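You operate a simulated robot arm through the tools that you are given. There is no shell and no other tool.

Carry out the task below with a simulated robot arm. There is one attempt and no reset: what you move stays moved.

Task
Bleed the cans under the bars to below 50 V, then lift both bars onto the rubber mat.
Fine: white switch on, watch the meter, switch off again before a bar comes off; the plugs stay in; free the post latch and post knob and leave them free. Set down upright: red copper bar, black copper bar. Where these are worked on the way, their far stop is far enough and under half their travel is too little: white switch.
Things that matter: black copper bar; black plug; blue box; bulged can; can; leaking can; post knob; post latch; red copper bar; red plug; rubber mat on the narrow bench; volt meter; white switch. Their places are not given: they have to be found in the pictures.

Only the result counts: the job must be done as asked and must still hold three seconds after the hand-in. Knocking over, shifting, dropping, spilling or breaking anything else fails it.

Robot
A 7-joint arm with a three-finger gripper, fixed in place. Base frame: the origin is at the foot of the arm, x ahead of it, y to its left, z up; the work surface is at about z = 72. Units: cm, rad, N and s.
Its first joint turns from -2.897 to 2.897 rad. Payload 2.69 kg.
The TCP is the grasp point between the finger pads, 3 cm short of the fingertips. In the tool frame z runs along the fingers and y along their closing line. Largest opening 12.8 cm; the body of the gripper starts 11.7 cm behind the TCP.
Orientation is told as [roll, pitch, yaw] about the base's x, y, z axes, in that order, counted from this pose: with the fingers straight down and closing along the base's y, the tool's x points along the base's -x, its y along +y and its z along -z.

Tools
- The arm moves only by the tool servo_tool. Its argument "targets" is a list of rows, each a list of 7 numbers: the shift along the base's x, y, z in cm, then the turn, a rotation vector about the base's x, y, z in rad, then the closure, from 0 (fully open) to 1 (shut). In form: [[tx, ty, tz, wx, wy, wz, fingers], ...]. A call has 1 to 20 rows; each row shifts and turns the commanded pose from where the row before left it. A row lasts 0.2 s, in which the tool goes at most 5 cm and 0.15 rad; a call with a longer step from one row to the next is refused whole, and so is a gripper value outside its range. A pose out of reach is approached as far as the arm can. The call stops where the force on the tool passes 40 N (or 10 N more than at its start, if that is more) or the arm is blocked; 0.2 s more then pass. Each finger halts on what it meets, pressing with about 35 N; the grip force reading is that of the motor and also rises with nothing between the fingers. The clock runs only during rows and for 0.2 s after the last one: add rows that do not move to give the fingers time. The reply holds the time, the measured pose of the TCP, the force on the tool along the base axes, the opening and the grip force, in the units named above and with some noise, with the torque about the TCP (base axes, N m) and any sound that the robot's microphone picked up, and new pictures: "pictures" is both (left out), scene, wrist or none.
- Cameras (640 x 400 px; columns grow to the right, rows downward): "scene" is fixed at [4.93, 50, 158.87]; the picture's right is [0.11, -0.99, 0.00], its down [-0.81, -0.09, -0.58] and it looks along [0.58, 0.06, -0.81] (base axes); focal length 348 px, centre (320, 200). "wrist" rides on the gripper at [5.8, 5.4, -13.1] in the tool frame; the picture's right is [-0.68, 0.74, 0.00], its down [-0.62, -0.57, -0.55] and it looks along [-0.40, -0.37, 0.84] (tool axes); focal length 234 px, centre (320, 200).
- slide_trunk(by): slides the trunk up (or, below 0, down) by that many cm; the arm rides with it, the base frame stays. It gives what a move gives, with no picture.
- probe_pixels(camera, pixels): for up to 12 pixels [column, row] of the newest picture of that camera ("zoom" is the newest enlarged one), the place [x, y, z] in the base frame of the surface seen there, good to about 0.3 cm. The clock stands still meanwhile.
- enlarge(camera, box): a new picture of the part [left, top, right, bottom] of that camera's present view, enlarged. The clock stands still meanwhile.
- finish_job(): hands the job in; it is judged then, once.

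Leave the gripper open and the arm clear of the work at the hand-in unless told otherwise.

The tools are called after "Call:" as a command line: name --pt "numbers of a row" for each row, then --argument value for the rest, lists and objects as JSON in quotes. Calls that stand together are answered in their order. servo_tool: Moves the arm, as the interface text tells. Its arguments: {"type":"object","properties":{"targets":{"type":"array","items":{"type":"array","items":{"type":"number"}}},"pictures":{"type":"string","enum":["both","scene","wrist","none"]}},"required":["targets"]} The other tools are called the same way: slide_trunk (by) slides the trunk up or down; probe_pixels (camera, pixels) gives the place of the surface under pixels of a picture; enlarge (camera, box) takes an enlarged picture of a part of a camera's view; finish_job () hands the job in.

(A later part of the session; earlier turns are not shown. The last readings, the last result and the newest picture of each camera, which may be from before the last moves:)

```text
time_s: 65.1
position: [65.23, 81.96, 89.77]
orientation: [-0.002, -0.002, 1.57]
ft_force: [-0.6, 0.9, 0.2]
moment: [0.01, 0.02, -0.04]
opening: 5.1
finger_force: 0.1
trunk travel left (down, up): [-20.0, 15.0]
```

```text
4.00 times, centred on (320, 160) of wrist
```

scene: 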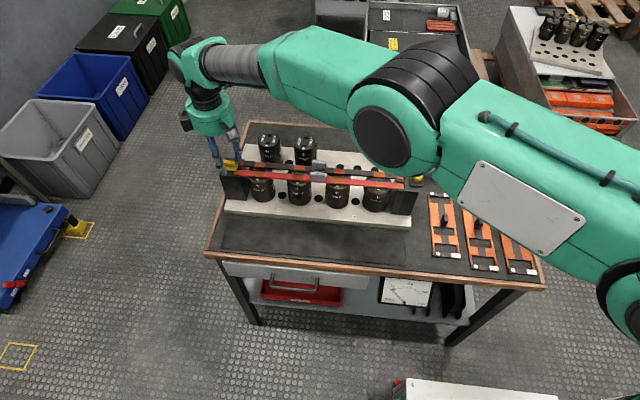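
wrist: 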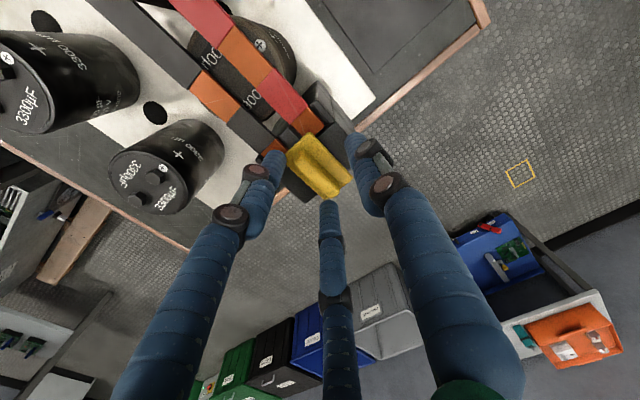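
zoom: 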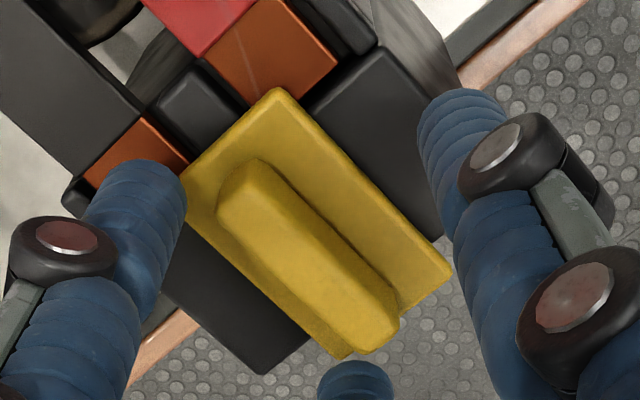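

The rib lies between the fingers. I close on it.

Call:
servo_tool --pt "0.05 0 0 0 0 0 0.8" --pt "0 0 0 0 0 0 0.95" --pt "0 0 0 0 0 0 1" --pt "0 0 0 0 0 0 1" --pictures "none"

```text
time_s: 66.1
position: [65.34, 81.95, 89.63]
orientation: [0.0, -0.003, 1.571]
ft_force: [1.5, -0.2, -1.1]
moment: [-0.01, 0.01, 0.02]
opening: 3.9
finger_force: 35.2
trunk travel left (down, up): [-20.0, 15.0]
```

Opening stopped at 3.9 cm, wider than the rib's ~1.1 cm. I look at the pictures before doing anything.

Call:
servo_tool --pt "0 0 0 0 0 0 1" --pictures "both"

Call:
enlarge --camera "wrist" --box '[240, 110, 400, 210]'

Call:
enlarge --camera "scene" --box '[195, 130, 275, 190]'

```text
time_s: 66.5
position: [65.34, 81.99, 89.8]
orientation: [0.001, -0.002, 1.57]
ft_force: [3.5, -0.6, -2.3]
moment: [-0.02, -0.24, 0.04]
opening: 3.93
finger_force: 35.5
trunk travel left (down, up): [-20.0, 15.0]
```

scene: 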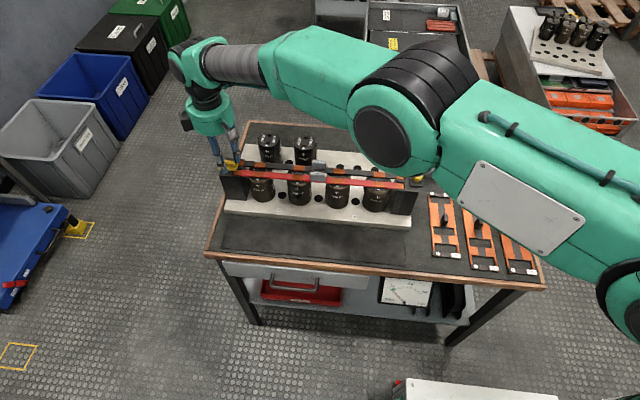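
wrist: 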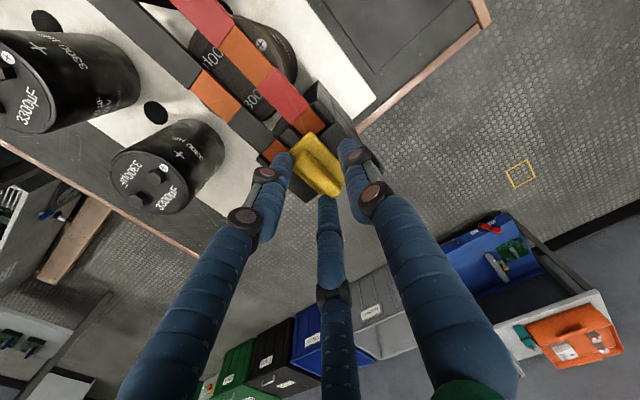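

```text
4.00 times, centred on (320, 160) of wrist
```

zoom: 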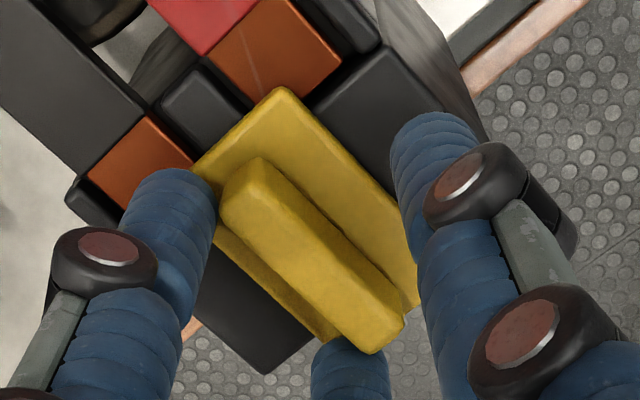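

```text
6.67 times, centred on (235, 160) of scene
```

zoom: 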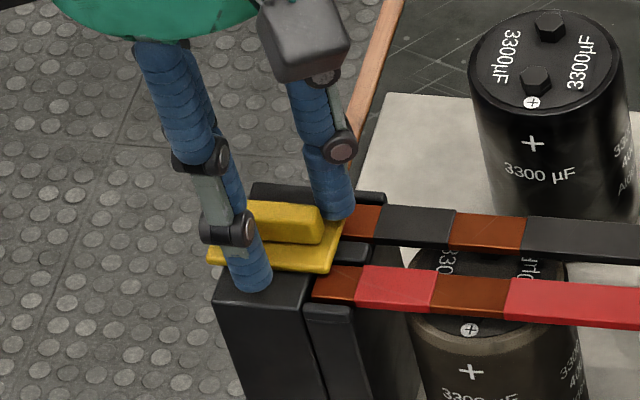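

The fingertips seem to clamp the plate's edges rather than the rib, so I'm slightly low. I open, rise 0.5 cm and close again.

Call:
servo_tool --pt "0 0 0 0 0 0 0.6" --pt "0 0 0.5 0 0 0 0.6" --pt "0 0 0 0 0 0 0.8" --pt "0 0 0 0 0 0 0.95" --pt "0 0 0 0 0 0 1" --pt "0 0 0 0 0 0 1" --pictures "wrist"

Call:
enlarge --camera "wrist" --box '[240, 110, 400, 210]'

```text
time_s: 67.9
position: [65.37, 81.93, 90.36]
orientation: [-0.001, -0.003, 1.57]
ft_force: [2.3, 2.3, 4.1]
moment: [0.17, 0.03, 0.0]
opening: 3.85
finger_force: 35.2
trunk travel left (down, up): [-20.0, 15.0]
```

wrist: 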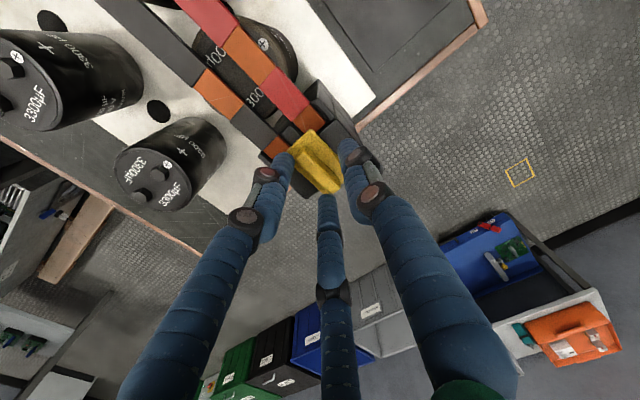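

```text
4.00 times, centred on (320, 160) of wrist
```

zoom: 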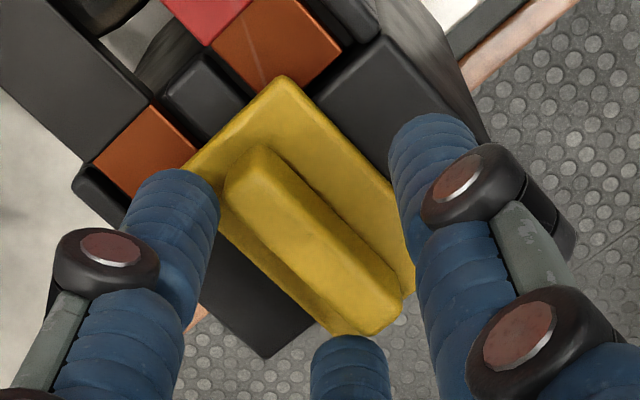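

The 3.85 cm opening matches the rib's length; the hand really behaves like the pictured three-finger hand (two fingers pinch the rib's ends). That's a usable hold for turning. I test a small twist of +0.1 rad and read the moment.

Call:
servo_tool --pt "0 0 0 0 0 0.05 1" --pt "0 0 0 0 0 0.05 1" --pt "0 0 0 0 0 0 1" --pictures "wrist"

Call:
enlarge --camera "wrist" --box '[240, 110, 400, 210]'

```text
time_s: 68.7
position: [65.42, 81.88, 90.25]
orientation: [-0.002, -0.002, 1.671]
ft_force: [6.3, 1.2, 5.7]
moment: [-0.23, -0.87, 0.01]
opening: 3.7
finger_force: 34.9
trunk travel left (down, up): [-20.0, 15.0]
```

wrist: 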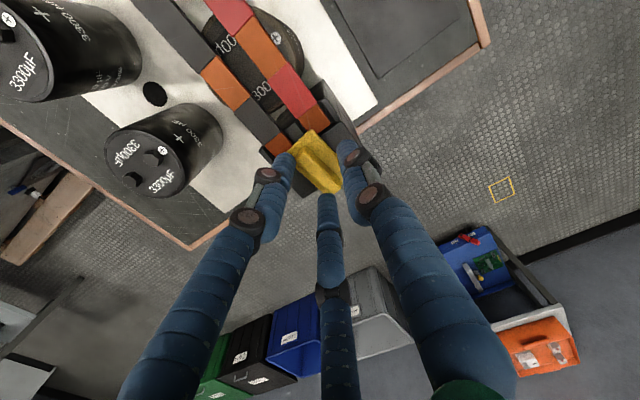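

```text
4.00 times, centred on (320, 160) of wrist
```

zoom: 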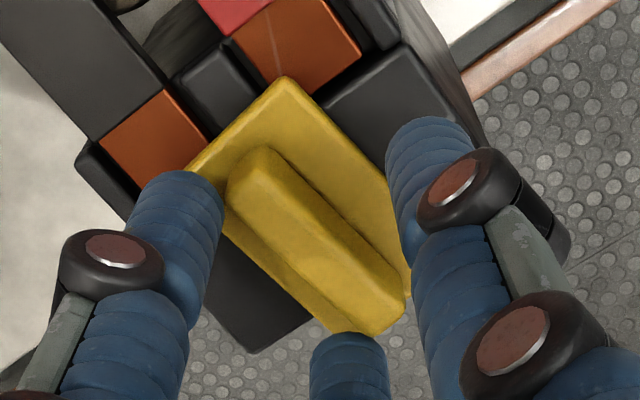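

The latch turned along with the hand with practically no torque — it is a turn latch. I keep turning.

Call:
servo_tool --pt "0 0 0 0 0 0.1 1" --pt "0 0 0 0 0 0.1 1" --pt "0 0 0 0 0 0.1 1" --pt "0 0 0 0 0 0.1 1" --pt "0 0 0 0 0 0 1" --pictures "wrist"

Call:
enlarge --camera "wrist" --box '[240, 110, 400, 210]'

```text
time_s: 69.3
position: [66.33, 81.01, 90.09]
orientation: [-0.004, 0.006, 1.816]
ft_force: [31.1, -24.5, -2.0]
moment: [-0.47, -1.06, -0.09]
opening: 1.51
finger_force: 34.6
trunk travel left (down, up): [-20.0, 15.0]
stopped in row 2: the force on the tool passed its limit at 49 N (the readings are from after the stop); the commanded pose is now the measured one
```

wrist: 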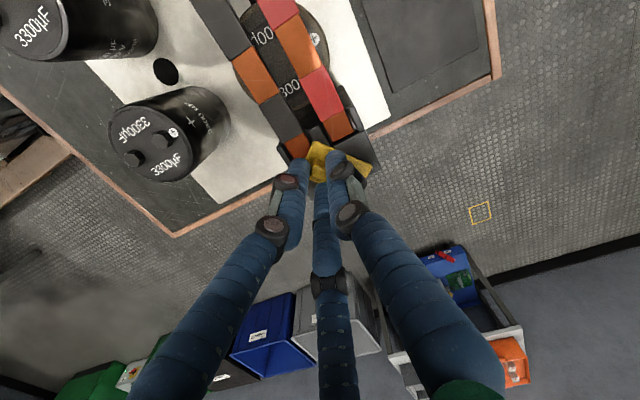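

```text
4.00 times, centred on (320, 160) of wrist
```

zoom: 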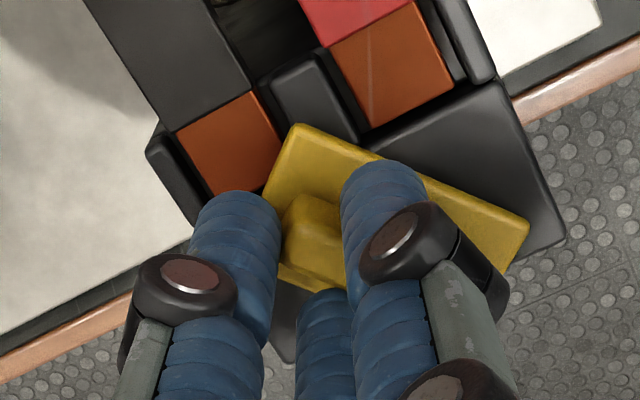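

The fingers slipped on the rib (opening 1.5) but the latch has turned partly. I open, and rise to look.

Call:
servo_tool --pt "0 0 0 0 0 0 0.8" --pt "0 0 0 0 0 0 0.6" --pt "0 0 0.5 0 0 0 0.5" --pt "0 0 3 0 0 0 0.5" --pt "-0.5 0.5 4 0 0 0 0.5" --pt "-0.5 0.5 4 0 0 0 0.5" --pictures "both"

Call:
enlarge --camera "wrist" --box '[240, 90, 400, 190]'

Call:
enlarge --camera "scene" --box '[200, 140, 280, 200]'

```text
time_s: 70.7
position: [64.82, 82.36, 101.44]
orientation: [-0.003, 0.005, 1.819]
ft_force: [0.4, -0.7, -0.7]
moment: [0.0, -0.05, -0.03]
opening: 6.39
finger_force: 0.0
trunk travel left (down, up): [-20.0, 15.0]
```

scene: 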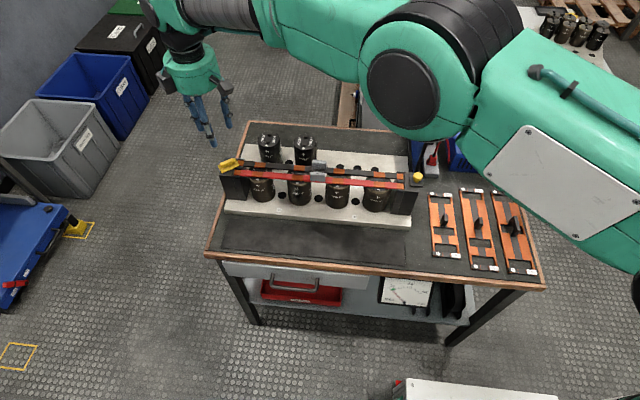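
wrist: 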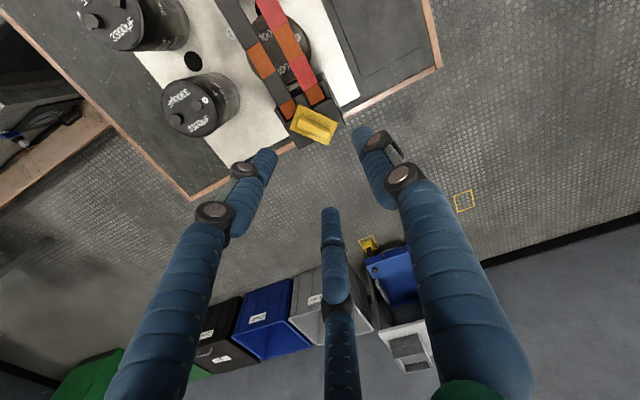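

```text
4.00 times, centred on (320, 140) of wrist
```

zoom: 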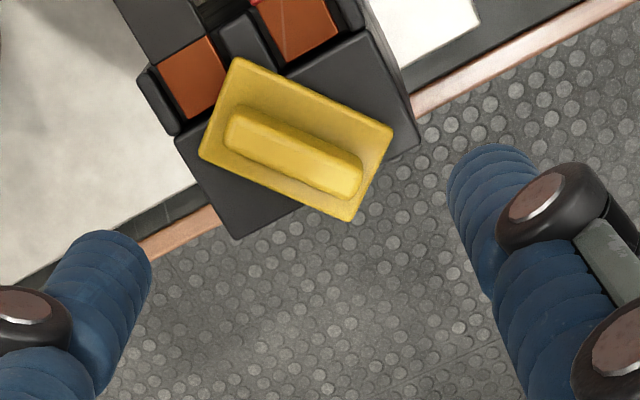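

```text
6.67 times, centred on (240, 170) of scene
```

zoom: 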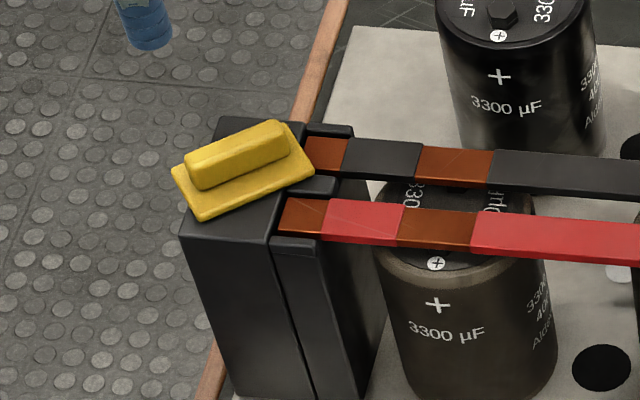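

The latch has turned ~35–40°. I probe the rib ends to get its present angle.

Call:
enlarge --camera "wrist" --box '[280, 95, 360, 155]'

Call:
probe_pixels --camera "wrist" --pixels '[[298, 120], [328, 136], [313, 128], [300, 105], [291, 128], [337, 122], [328, 144]]'

```text
6.67 times, centred on (320, 125) of wrist
```

zoom: 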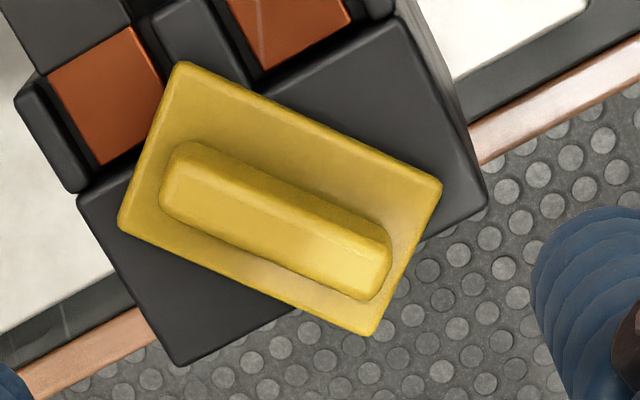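

```text
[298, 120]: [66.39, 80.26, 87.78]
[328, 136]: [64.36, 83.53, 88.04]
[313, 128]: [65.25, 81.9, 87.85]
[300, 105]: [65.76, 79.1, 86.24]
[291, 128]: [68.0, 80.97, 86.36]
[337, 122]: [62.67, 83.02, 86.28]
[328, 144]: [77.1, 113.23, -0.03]
```

Latch angle ≈0.55 rad turned; ~1.0 rad more is needed. I'll cage the rib with the three fingers nearly closed (opening 3.2 cm) and carry it round. For wrist range I turn the hand to yaw ≈ −1.02 first, at height.

Call:
servo_tool --pt "0 0 0 0 0 -0.149 0.75" --pt "0 0 0 0 0 -0.149 0.75" --pt "0 0 0 0 0 -0.149 0.75" --pt "0 0 0 0 0 -0.149 0.75" --pt "0 0 0 0 0 -0.149 0.75" --pt "0 0 0 0 0 -0.149 0.75" --pt "0 0 0 0 0 -0.149 0.75" --pt "0 0 0 0 0 -0.149 0.75" --pt "0 0 0 0 0 -0.149 0.75" --pt "0 0 0 0 0 -0.149 0.75" --pt "0 0 0 0 0 -0.149 0.75" --pt "0 0 0 0 0 -0.149 0.75" --pt "0 0 0 0 0 -0.149 0.75" --pt "0 0 0 0 0 -0.149 0.75" --pt "0 0 0 0 0 -0.149 0.75" --pt "0 0 0 0 0 -0.149 0.75" --pt "0 0 0 0 0 -0.149 0.75" --pt "0 0 0 0 0 -0.149 0.75" --pt "0 0 0 0 0 -0.15 0.75" --pictures "none"

Call:
servo_tool --pt "0 -0.4 -3 0 0 0 0.75" --pt "0 -0.35 -3 0 0 0 0.75" --pt "0 0 -2 0 0 0 0.75" --pt "0 0 -0.8 0 0 0 0.75" --pt "0 0 0 0 0 0 0.75" --pictures "both"

Call:
enlarge --camera "wrist" --box '[260, 110, 380, 190]'

```text
time_s: 74.7
position: [64.89, 82.43, 101.67]
orientation: [-0.002, 0.005, -1.016]
ft_force: [0.4, 0.1, -0.2]
moment: [-0.02, 0.01, 0.01]
opening: 3.2
finger_force: 0.1
trunk travel left (down, up): [-20.0, 15.0]
```

```text
time_s: 75.9
position: [64.88, 81.67, 92.85]
orientation: [-0.001, 0.005, -1.014]
ft_force: [0.3, 0.0, 1.1]
moment: [-0.02, -0.02, -0.02]
opening: 3.21
finger_force: 0.0
trunk travel left (down, up): [-20.0, 15.0]
```

scene: 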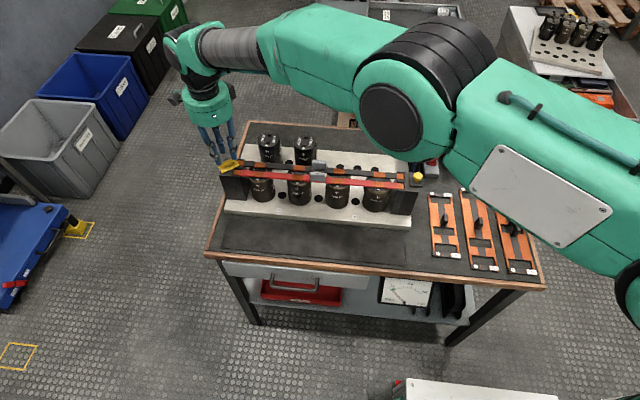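
wrist: 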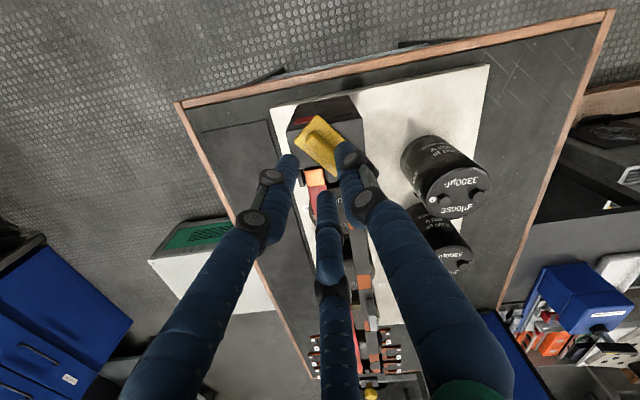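

```text
5.00 times, centred on (320, 150) of wrist
```

zoom: 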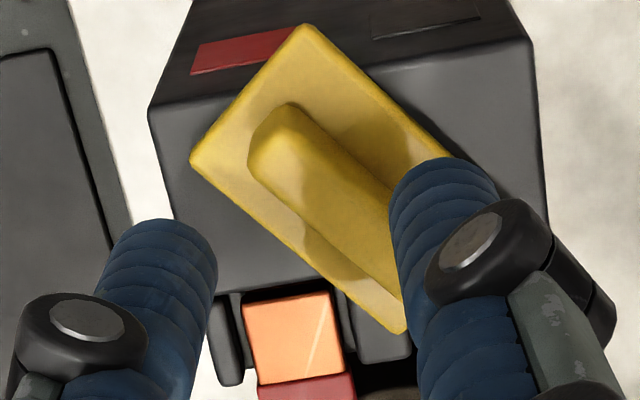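

The hand is aligned over the rib. I descend to z≈90.1 with fingers around the rib.

Call:
servo_tool --pt "-0.1 -0.05 -1.5 0 0 0 0.75" --pt "0 0 -0.7 0 0 0 0.75" --pt "0 0 -0.5 0 0 0 0.75" --pt "0 0 0 0 0 0 0.75" --pictures "both"

Call:
enlarge --camera "wrist" --box '[260, 110, 380, 190]'

Call:
enlarge --camera "scene" --box '[195, 130, 275, 190]'

```text
time_s: 76.9
position: [64.77, 81.68, 90.16]
orientation: [-0.003, 0.006, -1.013]
ft_force: [-0.2, 0.4, 0.3]
moment: [0.01, 0.01, 0.02]
opening: 3.23
finger_force: 0.0
trunk travel left (down, up): [-20.0, 15.0]
```

scene: 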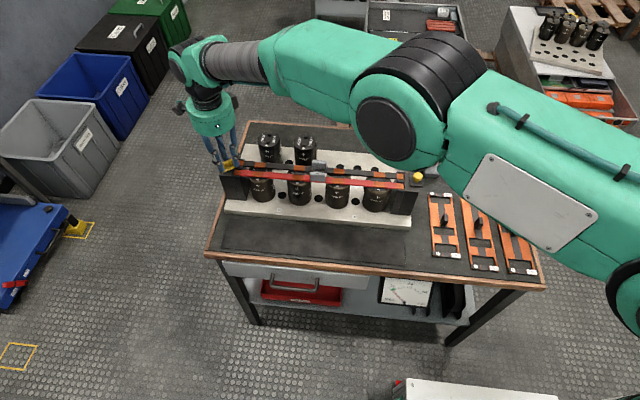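
wrist: 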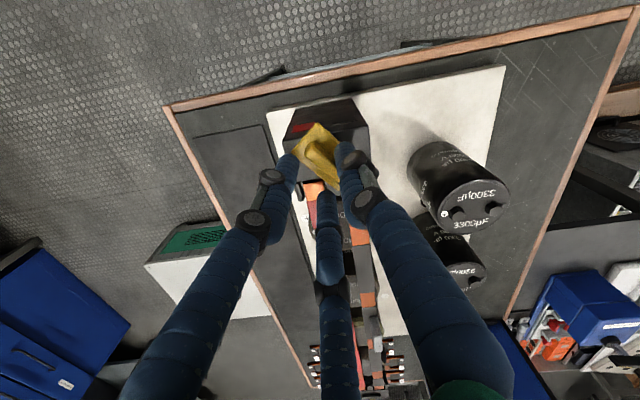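

```text
5.00 times, centred on (320, 150) of wrist
```

zoom: 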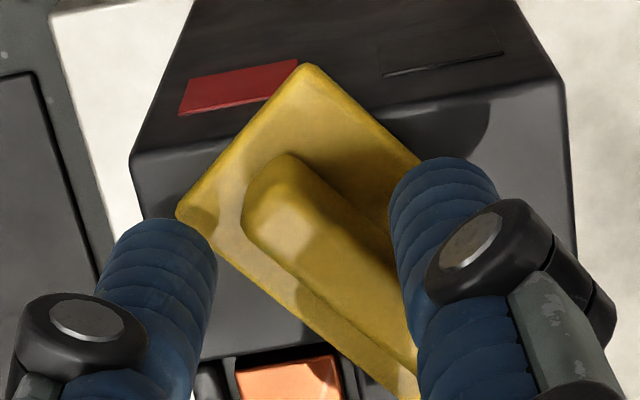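

```text
6.67 times, centred on (235, 160) of scene
```

zoom: 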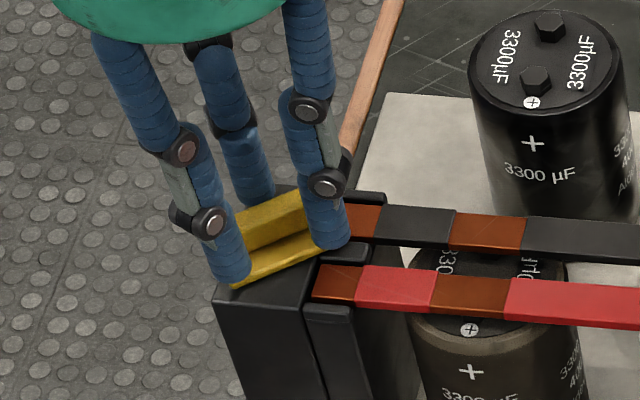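

The three fingers surround the rib. I turn CCW, orbiting about the latch centre, in small steps.

Call:
servo_tool --pt "0.04 -0.05 0 0 0 0.1 0.75" --pt "0.04 -0.04 0 0 0 0.1 0.75" --pt "0.045 -0.04 0 0 0 0.1 0.75" --pt "0.05 -0.035 0 0 0 0.1 0.75" --pt "0 0 0 0 0 0 0.75" --pictures "both"

Call:
enlarge --camera "wrist" --box '[260, 110, 380, 190]'

Call:
enlarge --camera "scene" --box '[195, 130, 275, 190]'

```text
time_s: 78.1
position: [64.96, 81.48, 90.15]
orientation: [-0.002, 0.006, -0.613]
ft_force: [-0.2, 0.0, 0.0]
moment: [0.0, 0.03, 0.0]
opening: 3.19
finger_force: 0.0
trunk travel left (down, up): [-20.0, 15.0]
```

scene: 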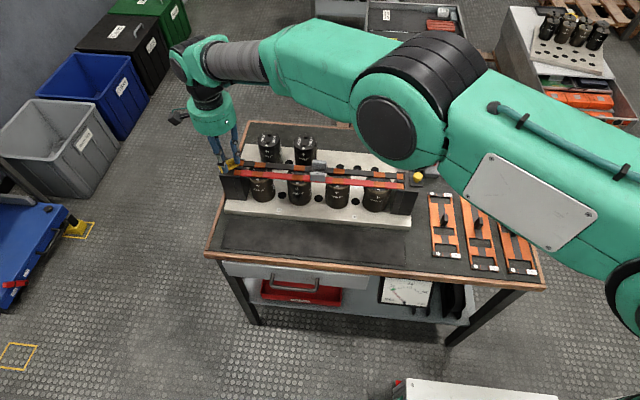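
wrist: 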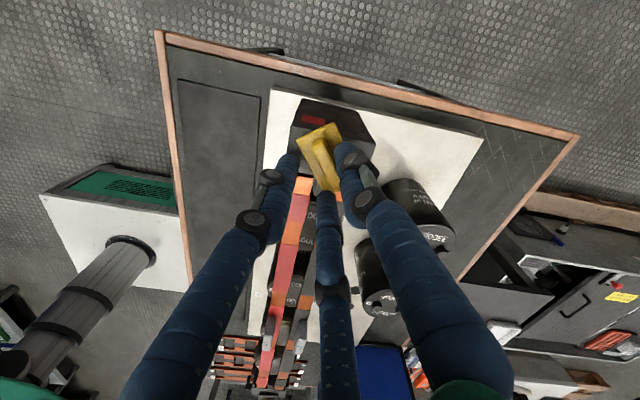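

```text
5.00 times, centred on (320, 150) of wrist
```

zoom: 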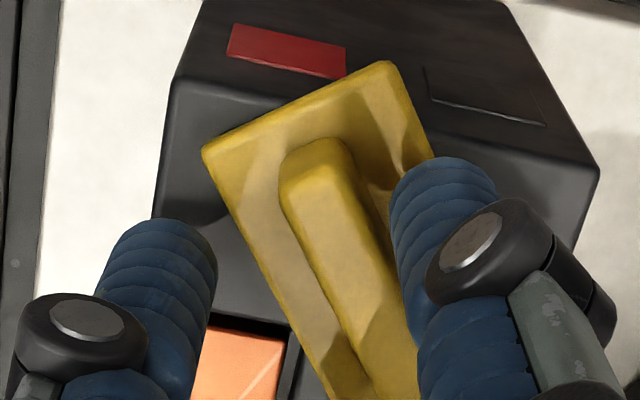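

```text
6.67 times, centred on (235, 160) of scene
```

zoom: 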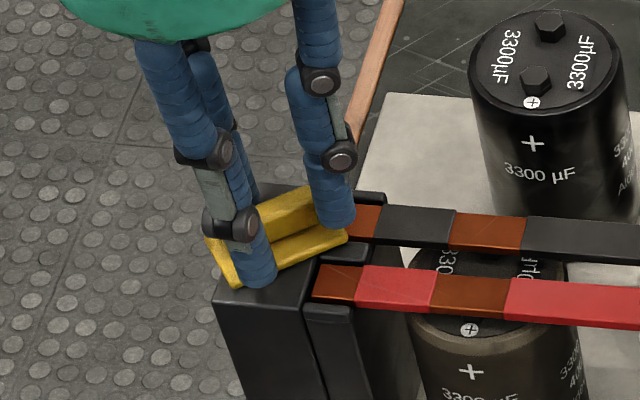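

No contact yet (0 N) — the cage has play. I keep turning until the fingers carry the rib.

Call:
servo_tool --pt "0.05 -0.03 0 0 0 0.1 0.75" --pt "0.05 -0.03 0 0 0 0.1 0.75" --pt "0.05 -0.02 0 0 0 0.1 0.75" --pt "0.05 -0.02 0 0 0 0.1 0.75" --pt "0 0 0 0 0 0 0.75" --pictures "both"

Call:
enlarge --camera "wrist" --box '[260, 110, 380, 190]'

Call:
enlarge --camera "scene" --box '[195, 130, 275, 190]'

```text
time_s: 79.3
position: [65.2, 81.37, 89.99]
orientation: [0.001, 0.005, -0.215]
ft_force: [3.3, -6.0, -0.2]
moment: [-0.25, -0.11, -0.07]
opening: 3.66
finger_force: 3.7
trunk travel left (down, up): [-20.0, 15.0]
```

scene: 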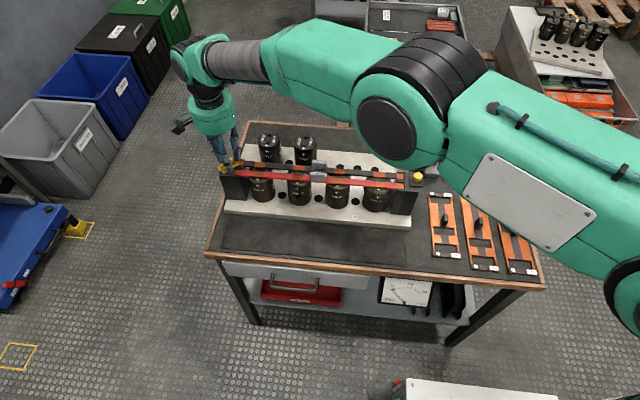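
wrist: 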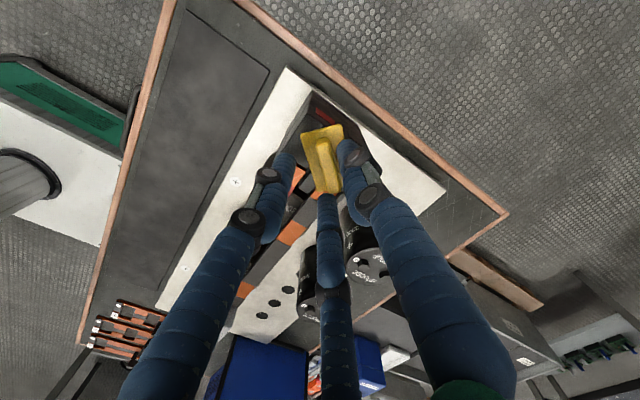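

```text
5.00 times, centred on (320, 150) of wrist
```

zoom: 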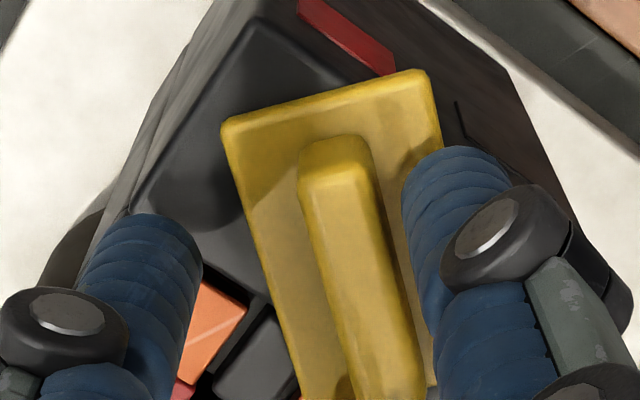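

```text
6.67 times, centred on (235, 160) of scene
```

zoom: 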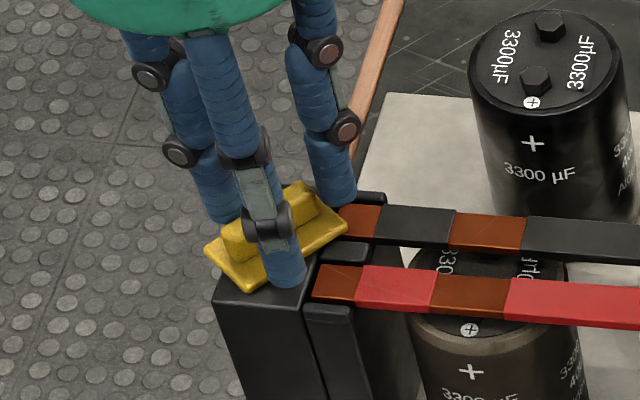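

The fingers yield instead of carrying it. Better: push the rib's −y end in +x with the closed hand. I open a little, lift off and check the latch's angle.

Call:
servo_tool --pt "0 0 0 0 0 0 0.6" --pt "0 0 0.5 0 0 0 0.5" --pt "0 0 3 0 0 0 0.5" --pt "0 0 4 0 0 0 0.5" --pt "0 -1 3 0 0 0 0.5" --pt "0 0 0 0 0 0 0.5" --pictures "both"

Call:
enlarge --camera "wrist" --box '[260, 70, 400, 170]'

Call:
enlarge --camera "scene" --box '[195, 130, 275, 190]'

```text
time_s: 80.7
position: [65.22, 80.28, 100.88]
orientation: [-0.002, 0.007, -0.214]
ft_force: [0.2, -0.4, -0.2]
moment: [0.03, -0.02, 0.04]
opening: 6.42
finger_force: 0.1
trunk travel left (down, up): [-20.0, 15.0]
```

scene: 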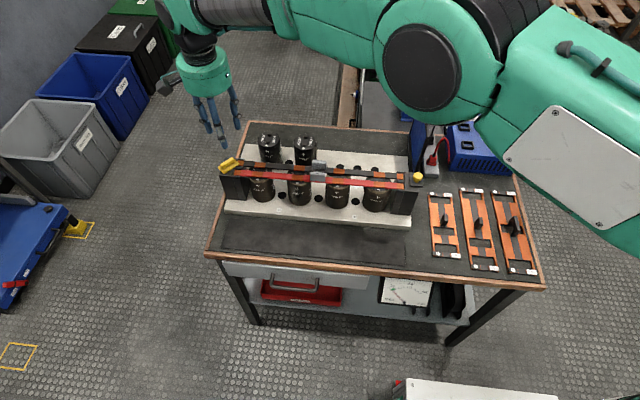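
wrist: 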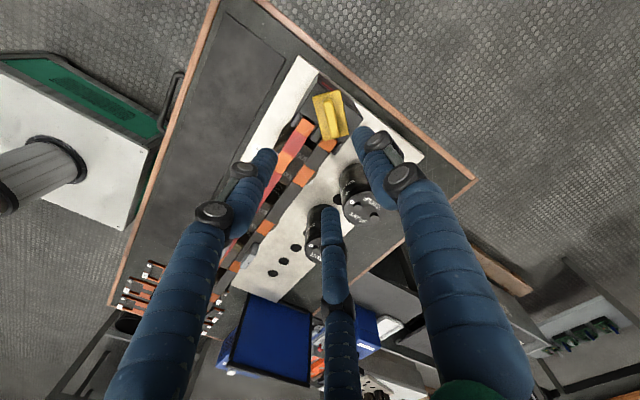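

```text
4.00 times, centred on (330, 120) of wrist
```

zoom: 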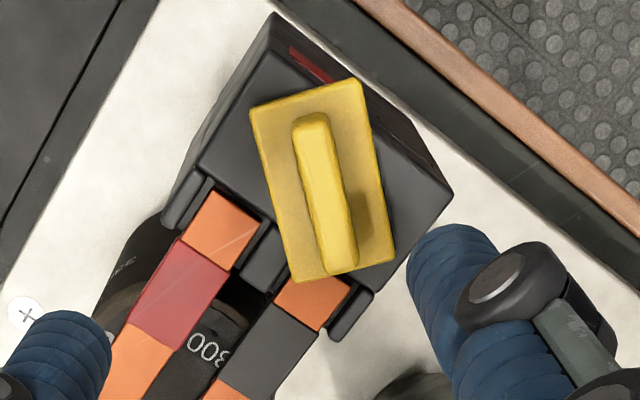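

```text
6.67 times, centred on (235, 160) of scene
```

zoom: 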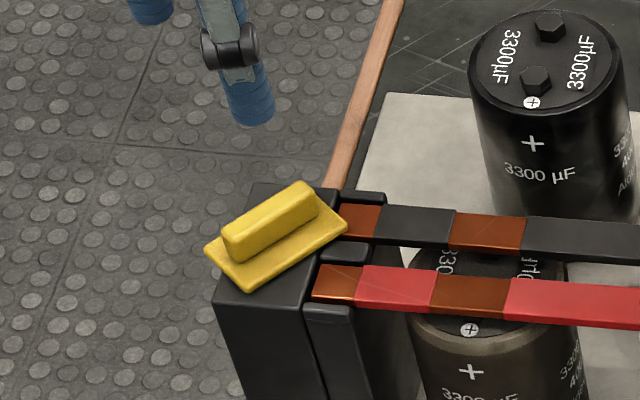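

The latch is at ≈45° now. I shut the hand, go down beside the rib's −y end (TCP ≈ (64.6, 79.1, 90)) and push it +x.

Call:
servo_tool --pt "-0.3 -0.5 -2 0 0 0 0.8" --pt "-0.3 -0.6 -3 0 0 0 1" --pt "0 0 -2 0 0 0 1" --pt "0 0 -2 0 0 0 1" --pt "0 0 -1.2 0 0 0 1" --pt "0 0 -0.6 0 0 0 1" --pt "0 0 0 0 0 0 1" --pictures "both"

Call:
enlarge --camera "scene" --box '[195, 130, 275, 190]'

Call:
enlarge --camera "wrist" --box '[260, 90, 380, 180]'

```text
time_s: 82.3
position: [64.43, 79.25, 89.91]
orientation: [-0.002, 0.004, -0.215]
ft_force: [0.0, 0.6, -0.2]
moment: [0.02, -0.03, -0.01]
opening: 0.21
finger_force: 31.4
trunk travel left (down, up): [-20.0, 15.0]
```

scene: 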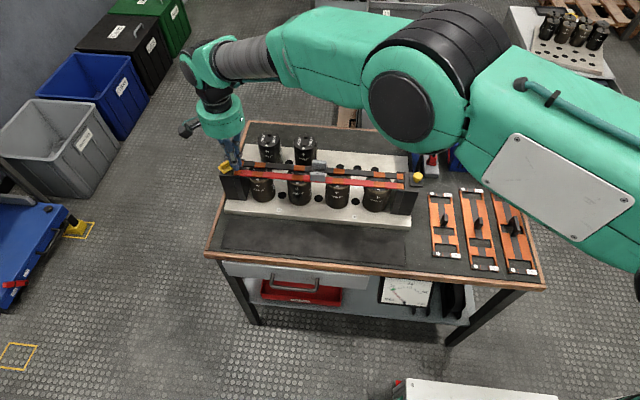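
wrist: 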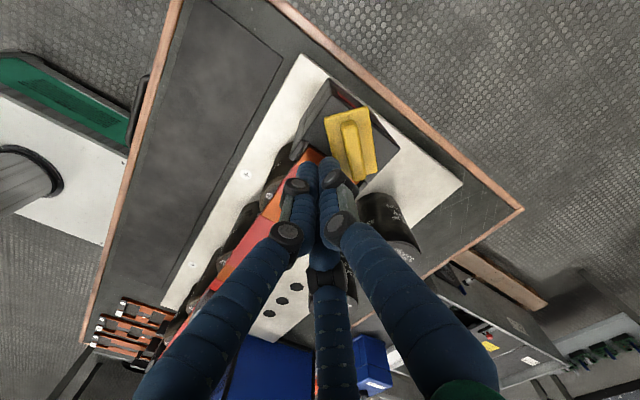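

```text
6.67 times, centred on (235, 160) of scene
```

zoom: 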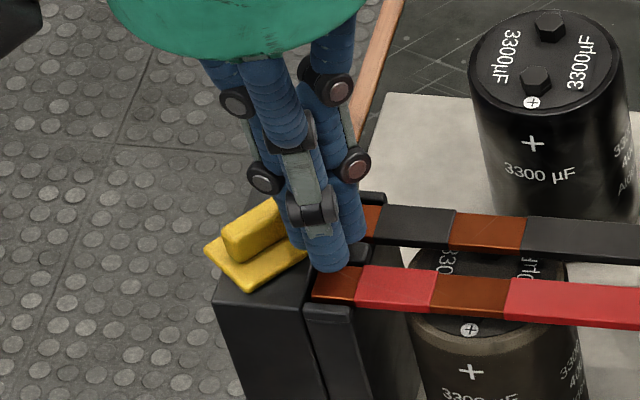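

```text
4.44 times, centred on (320, 135) of wrist
```

zoom: 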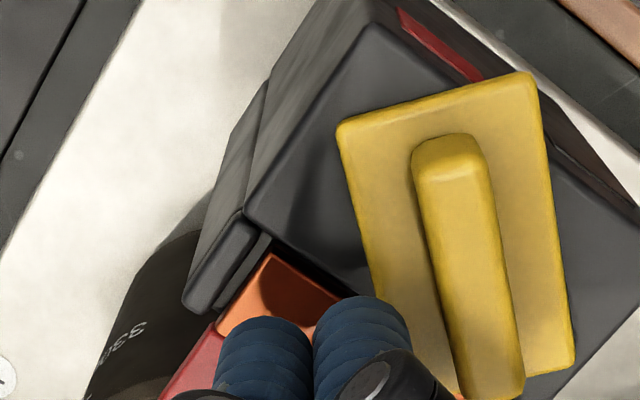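

The closed fingers are on the −x side of the rib's near end. Now I push +x.

Call:
servo_tool --pt "0.3 0.05 0 0 0 0 1" --pt "0.3 0.05 0 0 0 0 1" --pt "0.3 0.05 0 0 0 0 1" --pt "0.3 0.05 0 0 0 0 1" --pt "0.3 0.05 0 0 0 0 1" --pt "0.3 0.1 0 0 0 0 1" --pt "0.3 0.1 0 0 0 0 1" --pictures "both"

Call:
enlarge --camera "scene" --box '[195, 130, 275, 190]'

Call:
enlarge --camera "wrist" --box '[260, 90, 380, 180]'

```text
time_s: 83.9
position: [66.54, 79.74, 89.67]
orientation: [-0.003, 0.006, -0.215]
ft_force: [0.0, -0.6, 0.2]
moment: [0.05, 0.0, 0.01]
opening: 0.22
finger_force: 31.0
trunk travel left (down, up): [-20.0, 15.0]
```

scene: 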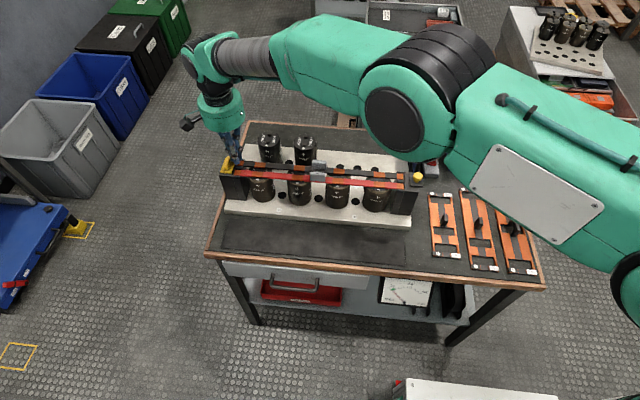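
wrist: 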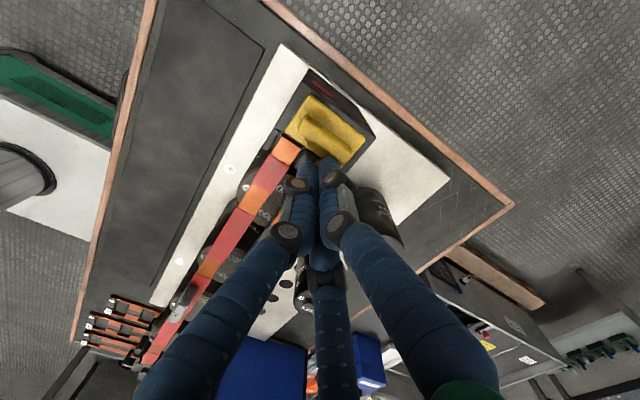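

```text
6.67 times, centred on (235, 160) of scene
```

zoom: 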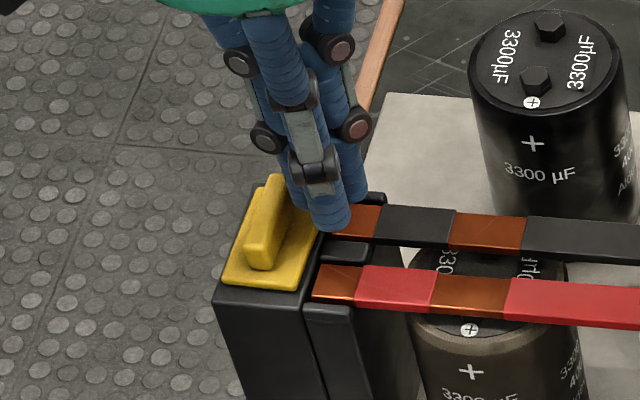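

```text
4.44 times, centred on (320, 135) of wrist
```

zoom: 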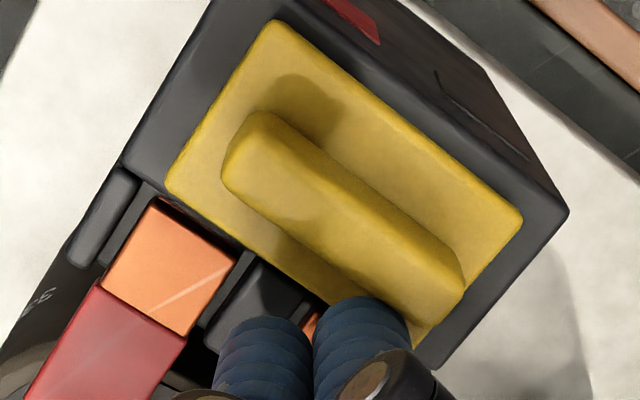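

The latch is now nearly 90°, clear of the bar ends. A small further push to reach its stop.

Call:
servo_tool --pt "0.15 0.1 0 0 0 0 1" --pt "0.1 0.15 0 0 0 0 1" --pt "0.05 0.15 0 0 0 0 1" --pt "0 0.15 0 0 0 0 1" --pictures "both"

Call:
enlarge --camera "scene" --box '[195, 130, 275, 190]'

Call:
enlarge --camera "wrist" --box '[260, 90, 380, 180]'

```text
time_s: 85.0
position: [66.92, 79.71, 89.53]
orientation: [-0.007, 0.006, -0.216]
ft_force: [-0.3, -10.6, 0.9]
moment: [-0.18, -0.11, -0.01]
opening: 0.19
finger_force: 31.8
trunk travel left (down, up): [-20.0, 15.0]
stopped in row 4: the force on the tool passed its limit at 41 N (the readings are from after the stop); the commanded pose is now the measured one
```

scene: 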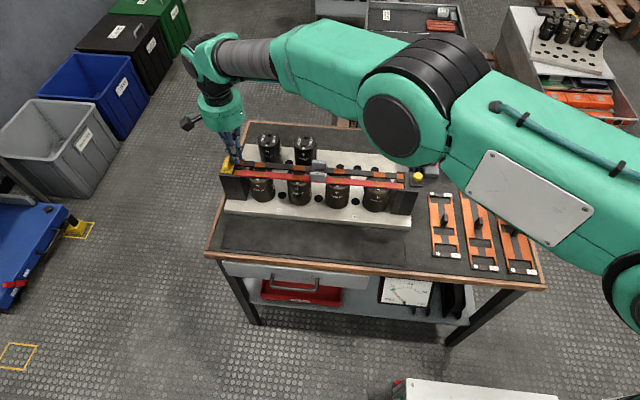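
wrist: 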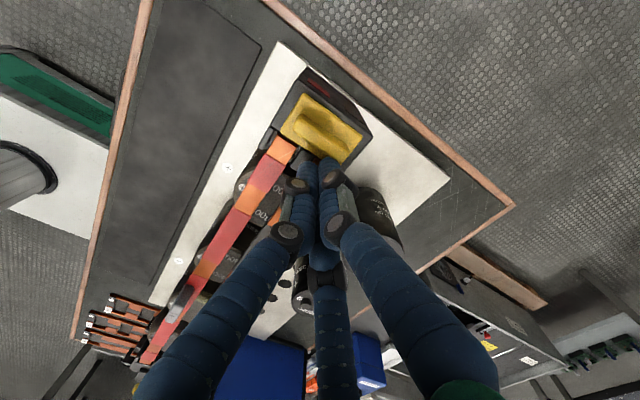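

```text
6.67 times, centred on (235, 160) of scene
```

zoom: 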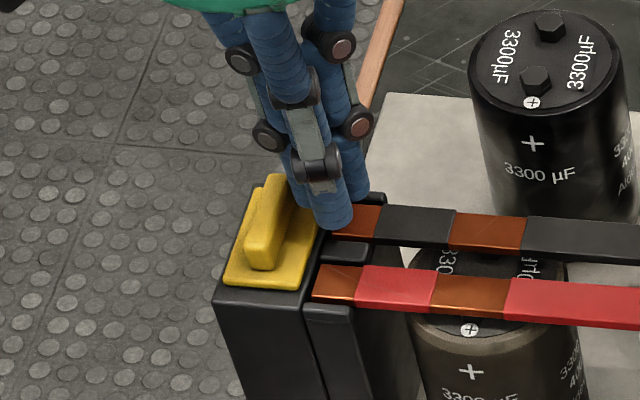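

```text
4.44 times, centred on (320, 135) of wrist
```

zoom: 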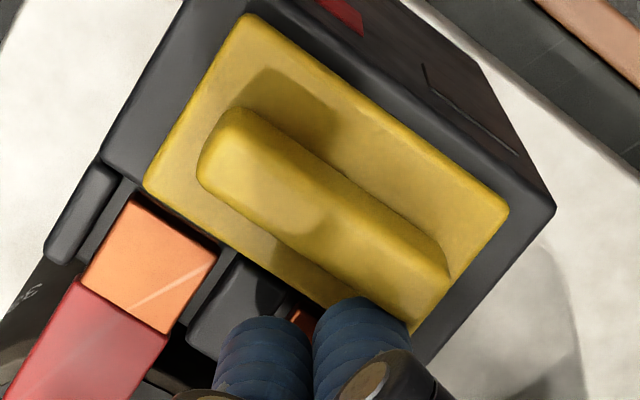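

The latch reached its stop at ~90° and is clear of both bars. I lift off and move over the handles for a close look before gripping.

Call:
servo_tool --pt "-0.2 -0.6 0.3 0 0 0 1" --pt "-0.2 -0.5 2 0 0 0 1" --pt "-1 -3 4 0 0 0.1 0.8" --pt "-1 -4 2 0 0 0.115 0.5" --pt "-1 -4.5 0 0 0 0 0.5" --pt "-0.5 -4.5 0 0 0 0 0.5" --pt "-0.5 -4 0 0 0 0 0.5" --pictures "both"

Call:
enlarge --camera "wrist" --box '[240, 80, 400, 180]'

Call:
enlarge --camera "scene" --box '[200, 140, 280, 200]'

```text
refused: row 3 steps farther than a row can; nothing moved
```

```text
4.00 times, centred on (320, 130) of wrist
```

zoom: 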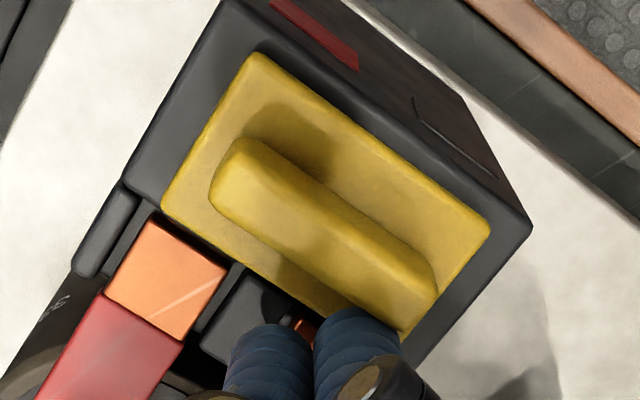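

```text
6.67 times, centred on (240, 170) of scene
```

zoom: 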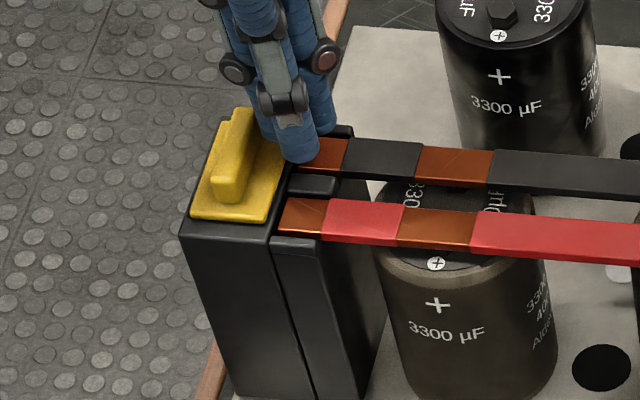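

The step was too long; I repeat with shorter steps.

Call:
servo_tool --pt "-0.2 -0.6 0.3 0 0 0 1" --pt "-0.2 -0.5 2 0 0 0 1" --pt "-1 -2.5 3 0 0 0.1 0.8" --pt "-1 -3.5 3 0 0 0.115 0.5" --pt "-1 -4.5 0 0 0 0 0.5" --pt "-0.5 -4.5 0 0 0 0 0.5" --pt "-0.5 -4 0 0 0 0 0.5" --pictures "both"

Call:
enlarge --camera "wrist" --box '[240, 80, 400, 180]'

Call:
enlarge --camera "scene" --box '[200, 140, 280, 200]'

```text
time_s: 86.6
position: [62.59, 59.76, 97.94]
orientation: [-0.006, 0.005, -0.001]
ft_force: [0.5, 0.6, 1.2]
moment: [0.0, 0.04, -0.03]
opening: 6.41
finger_force: 0.0
trunk travel left (down, up): [-20.0, 15.0]
```

scene: 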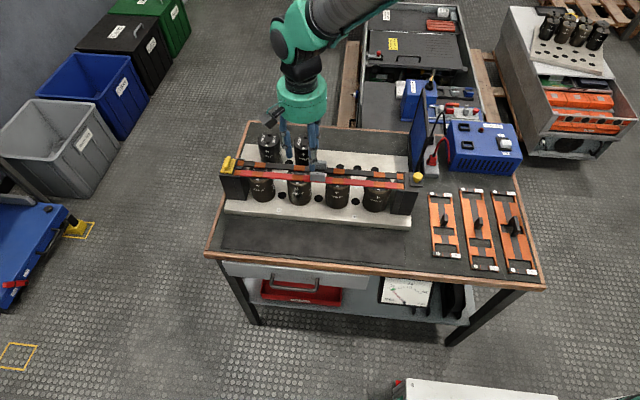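
wrist: 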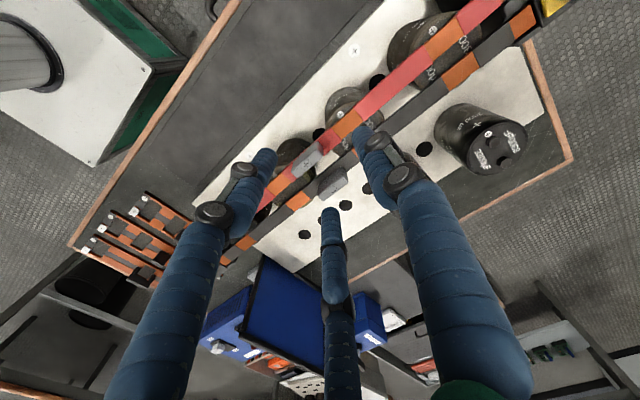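

```text
4.00 times, centred on (320, 130) of wrist
```

zoom: 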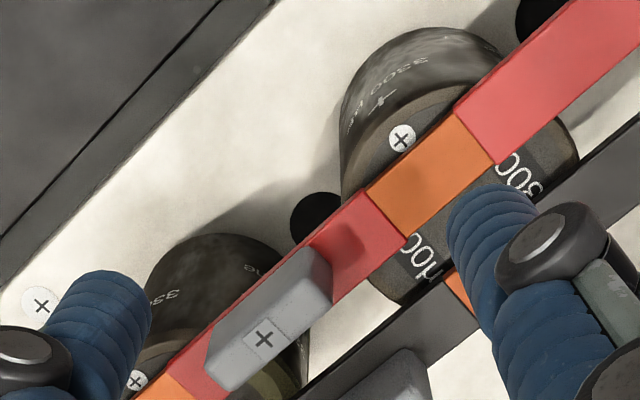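

```text
6.67 times, centred on (240, 170) of scene
```

zoom: 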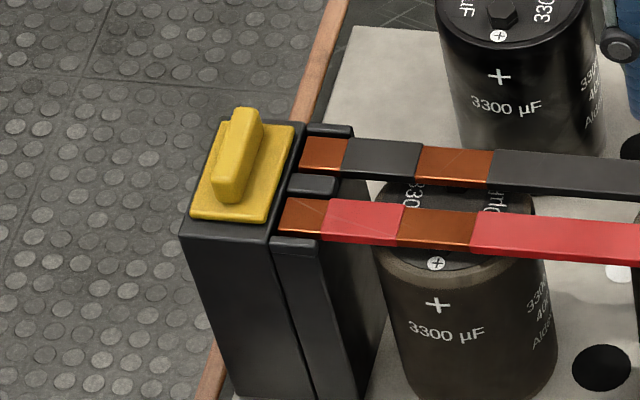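

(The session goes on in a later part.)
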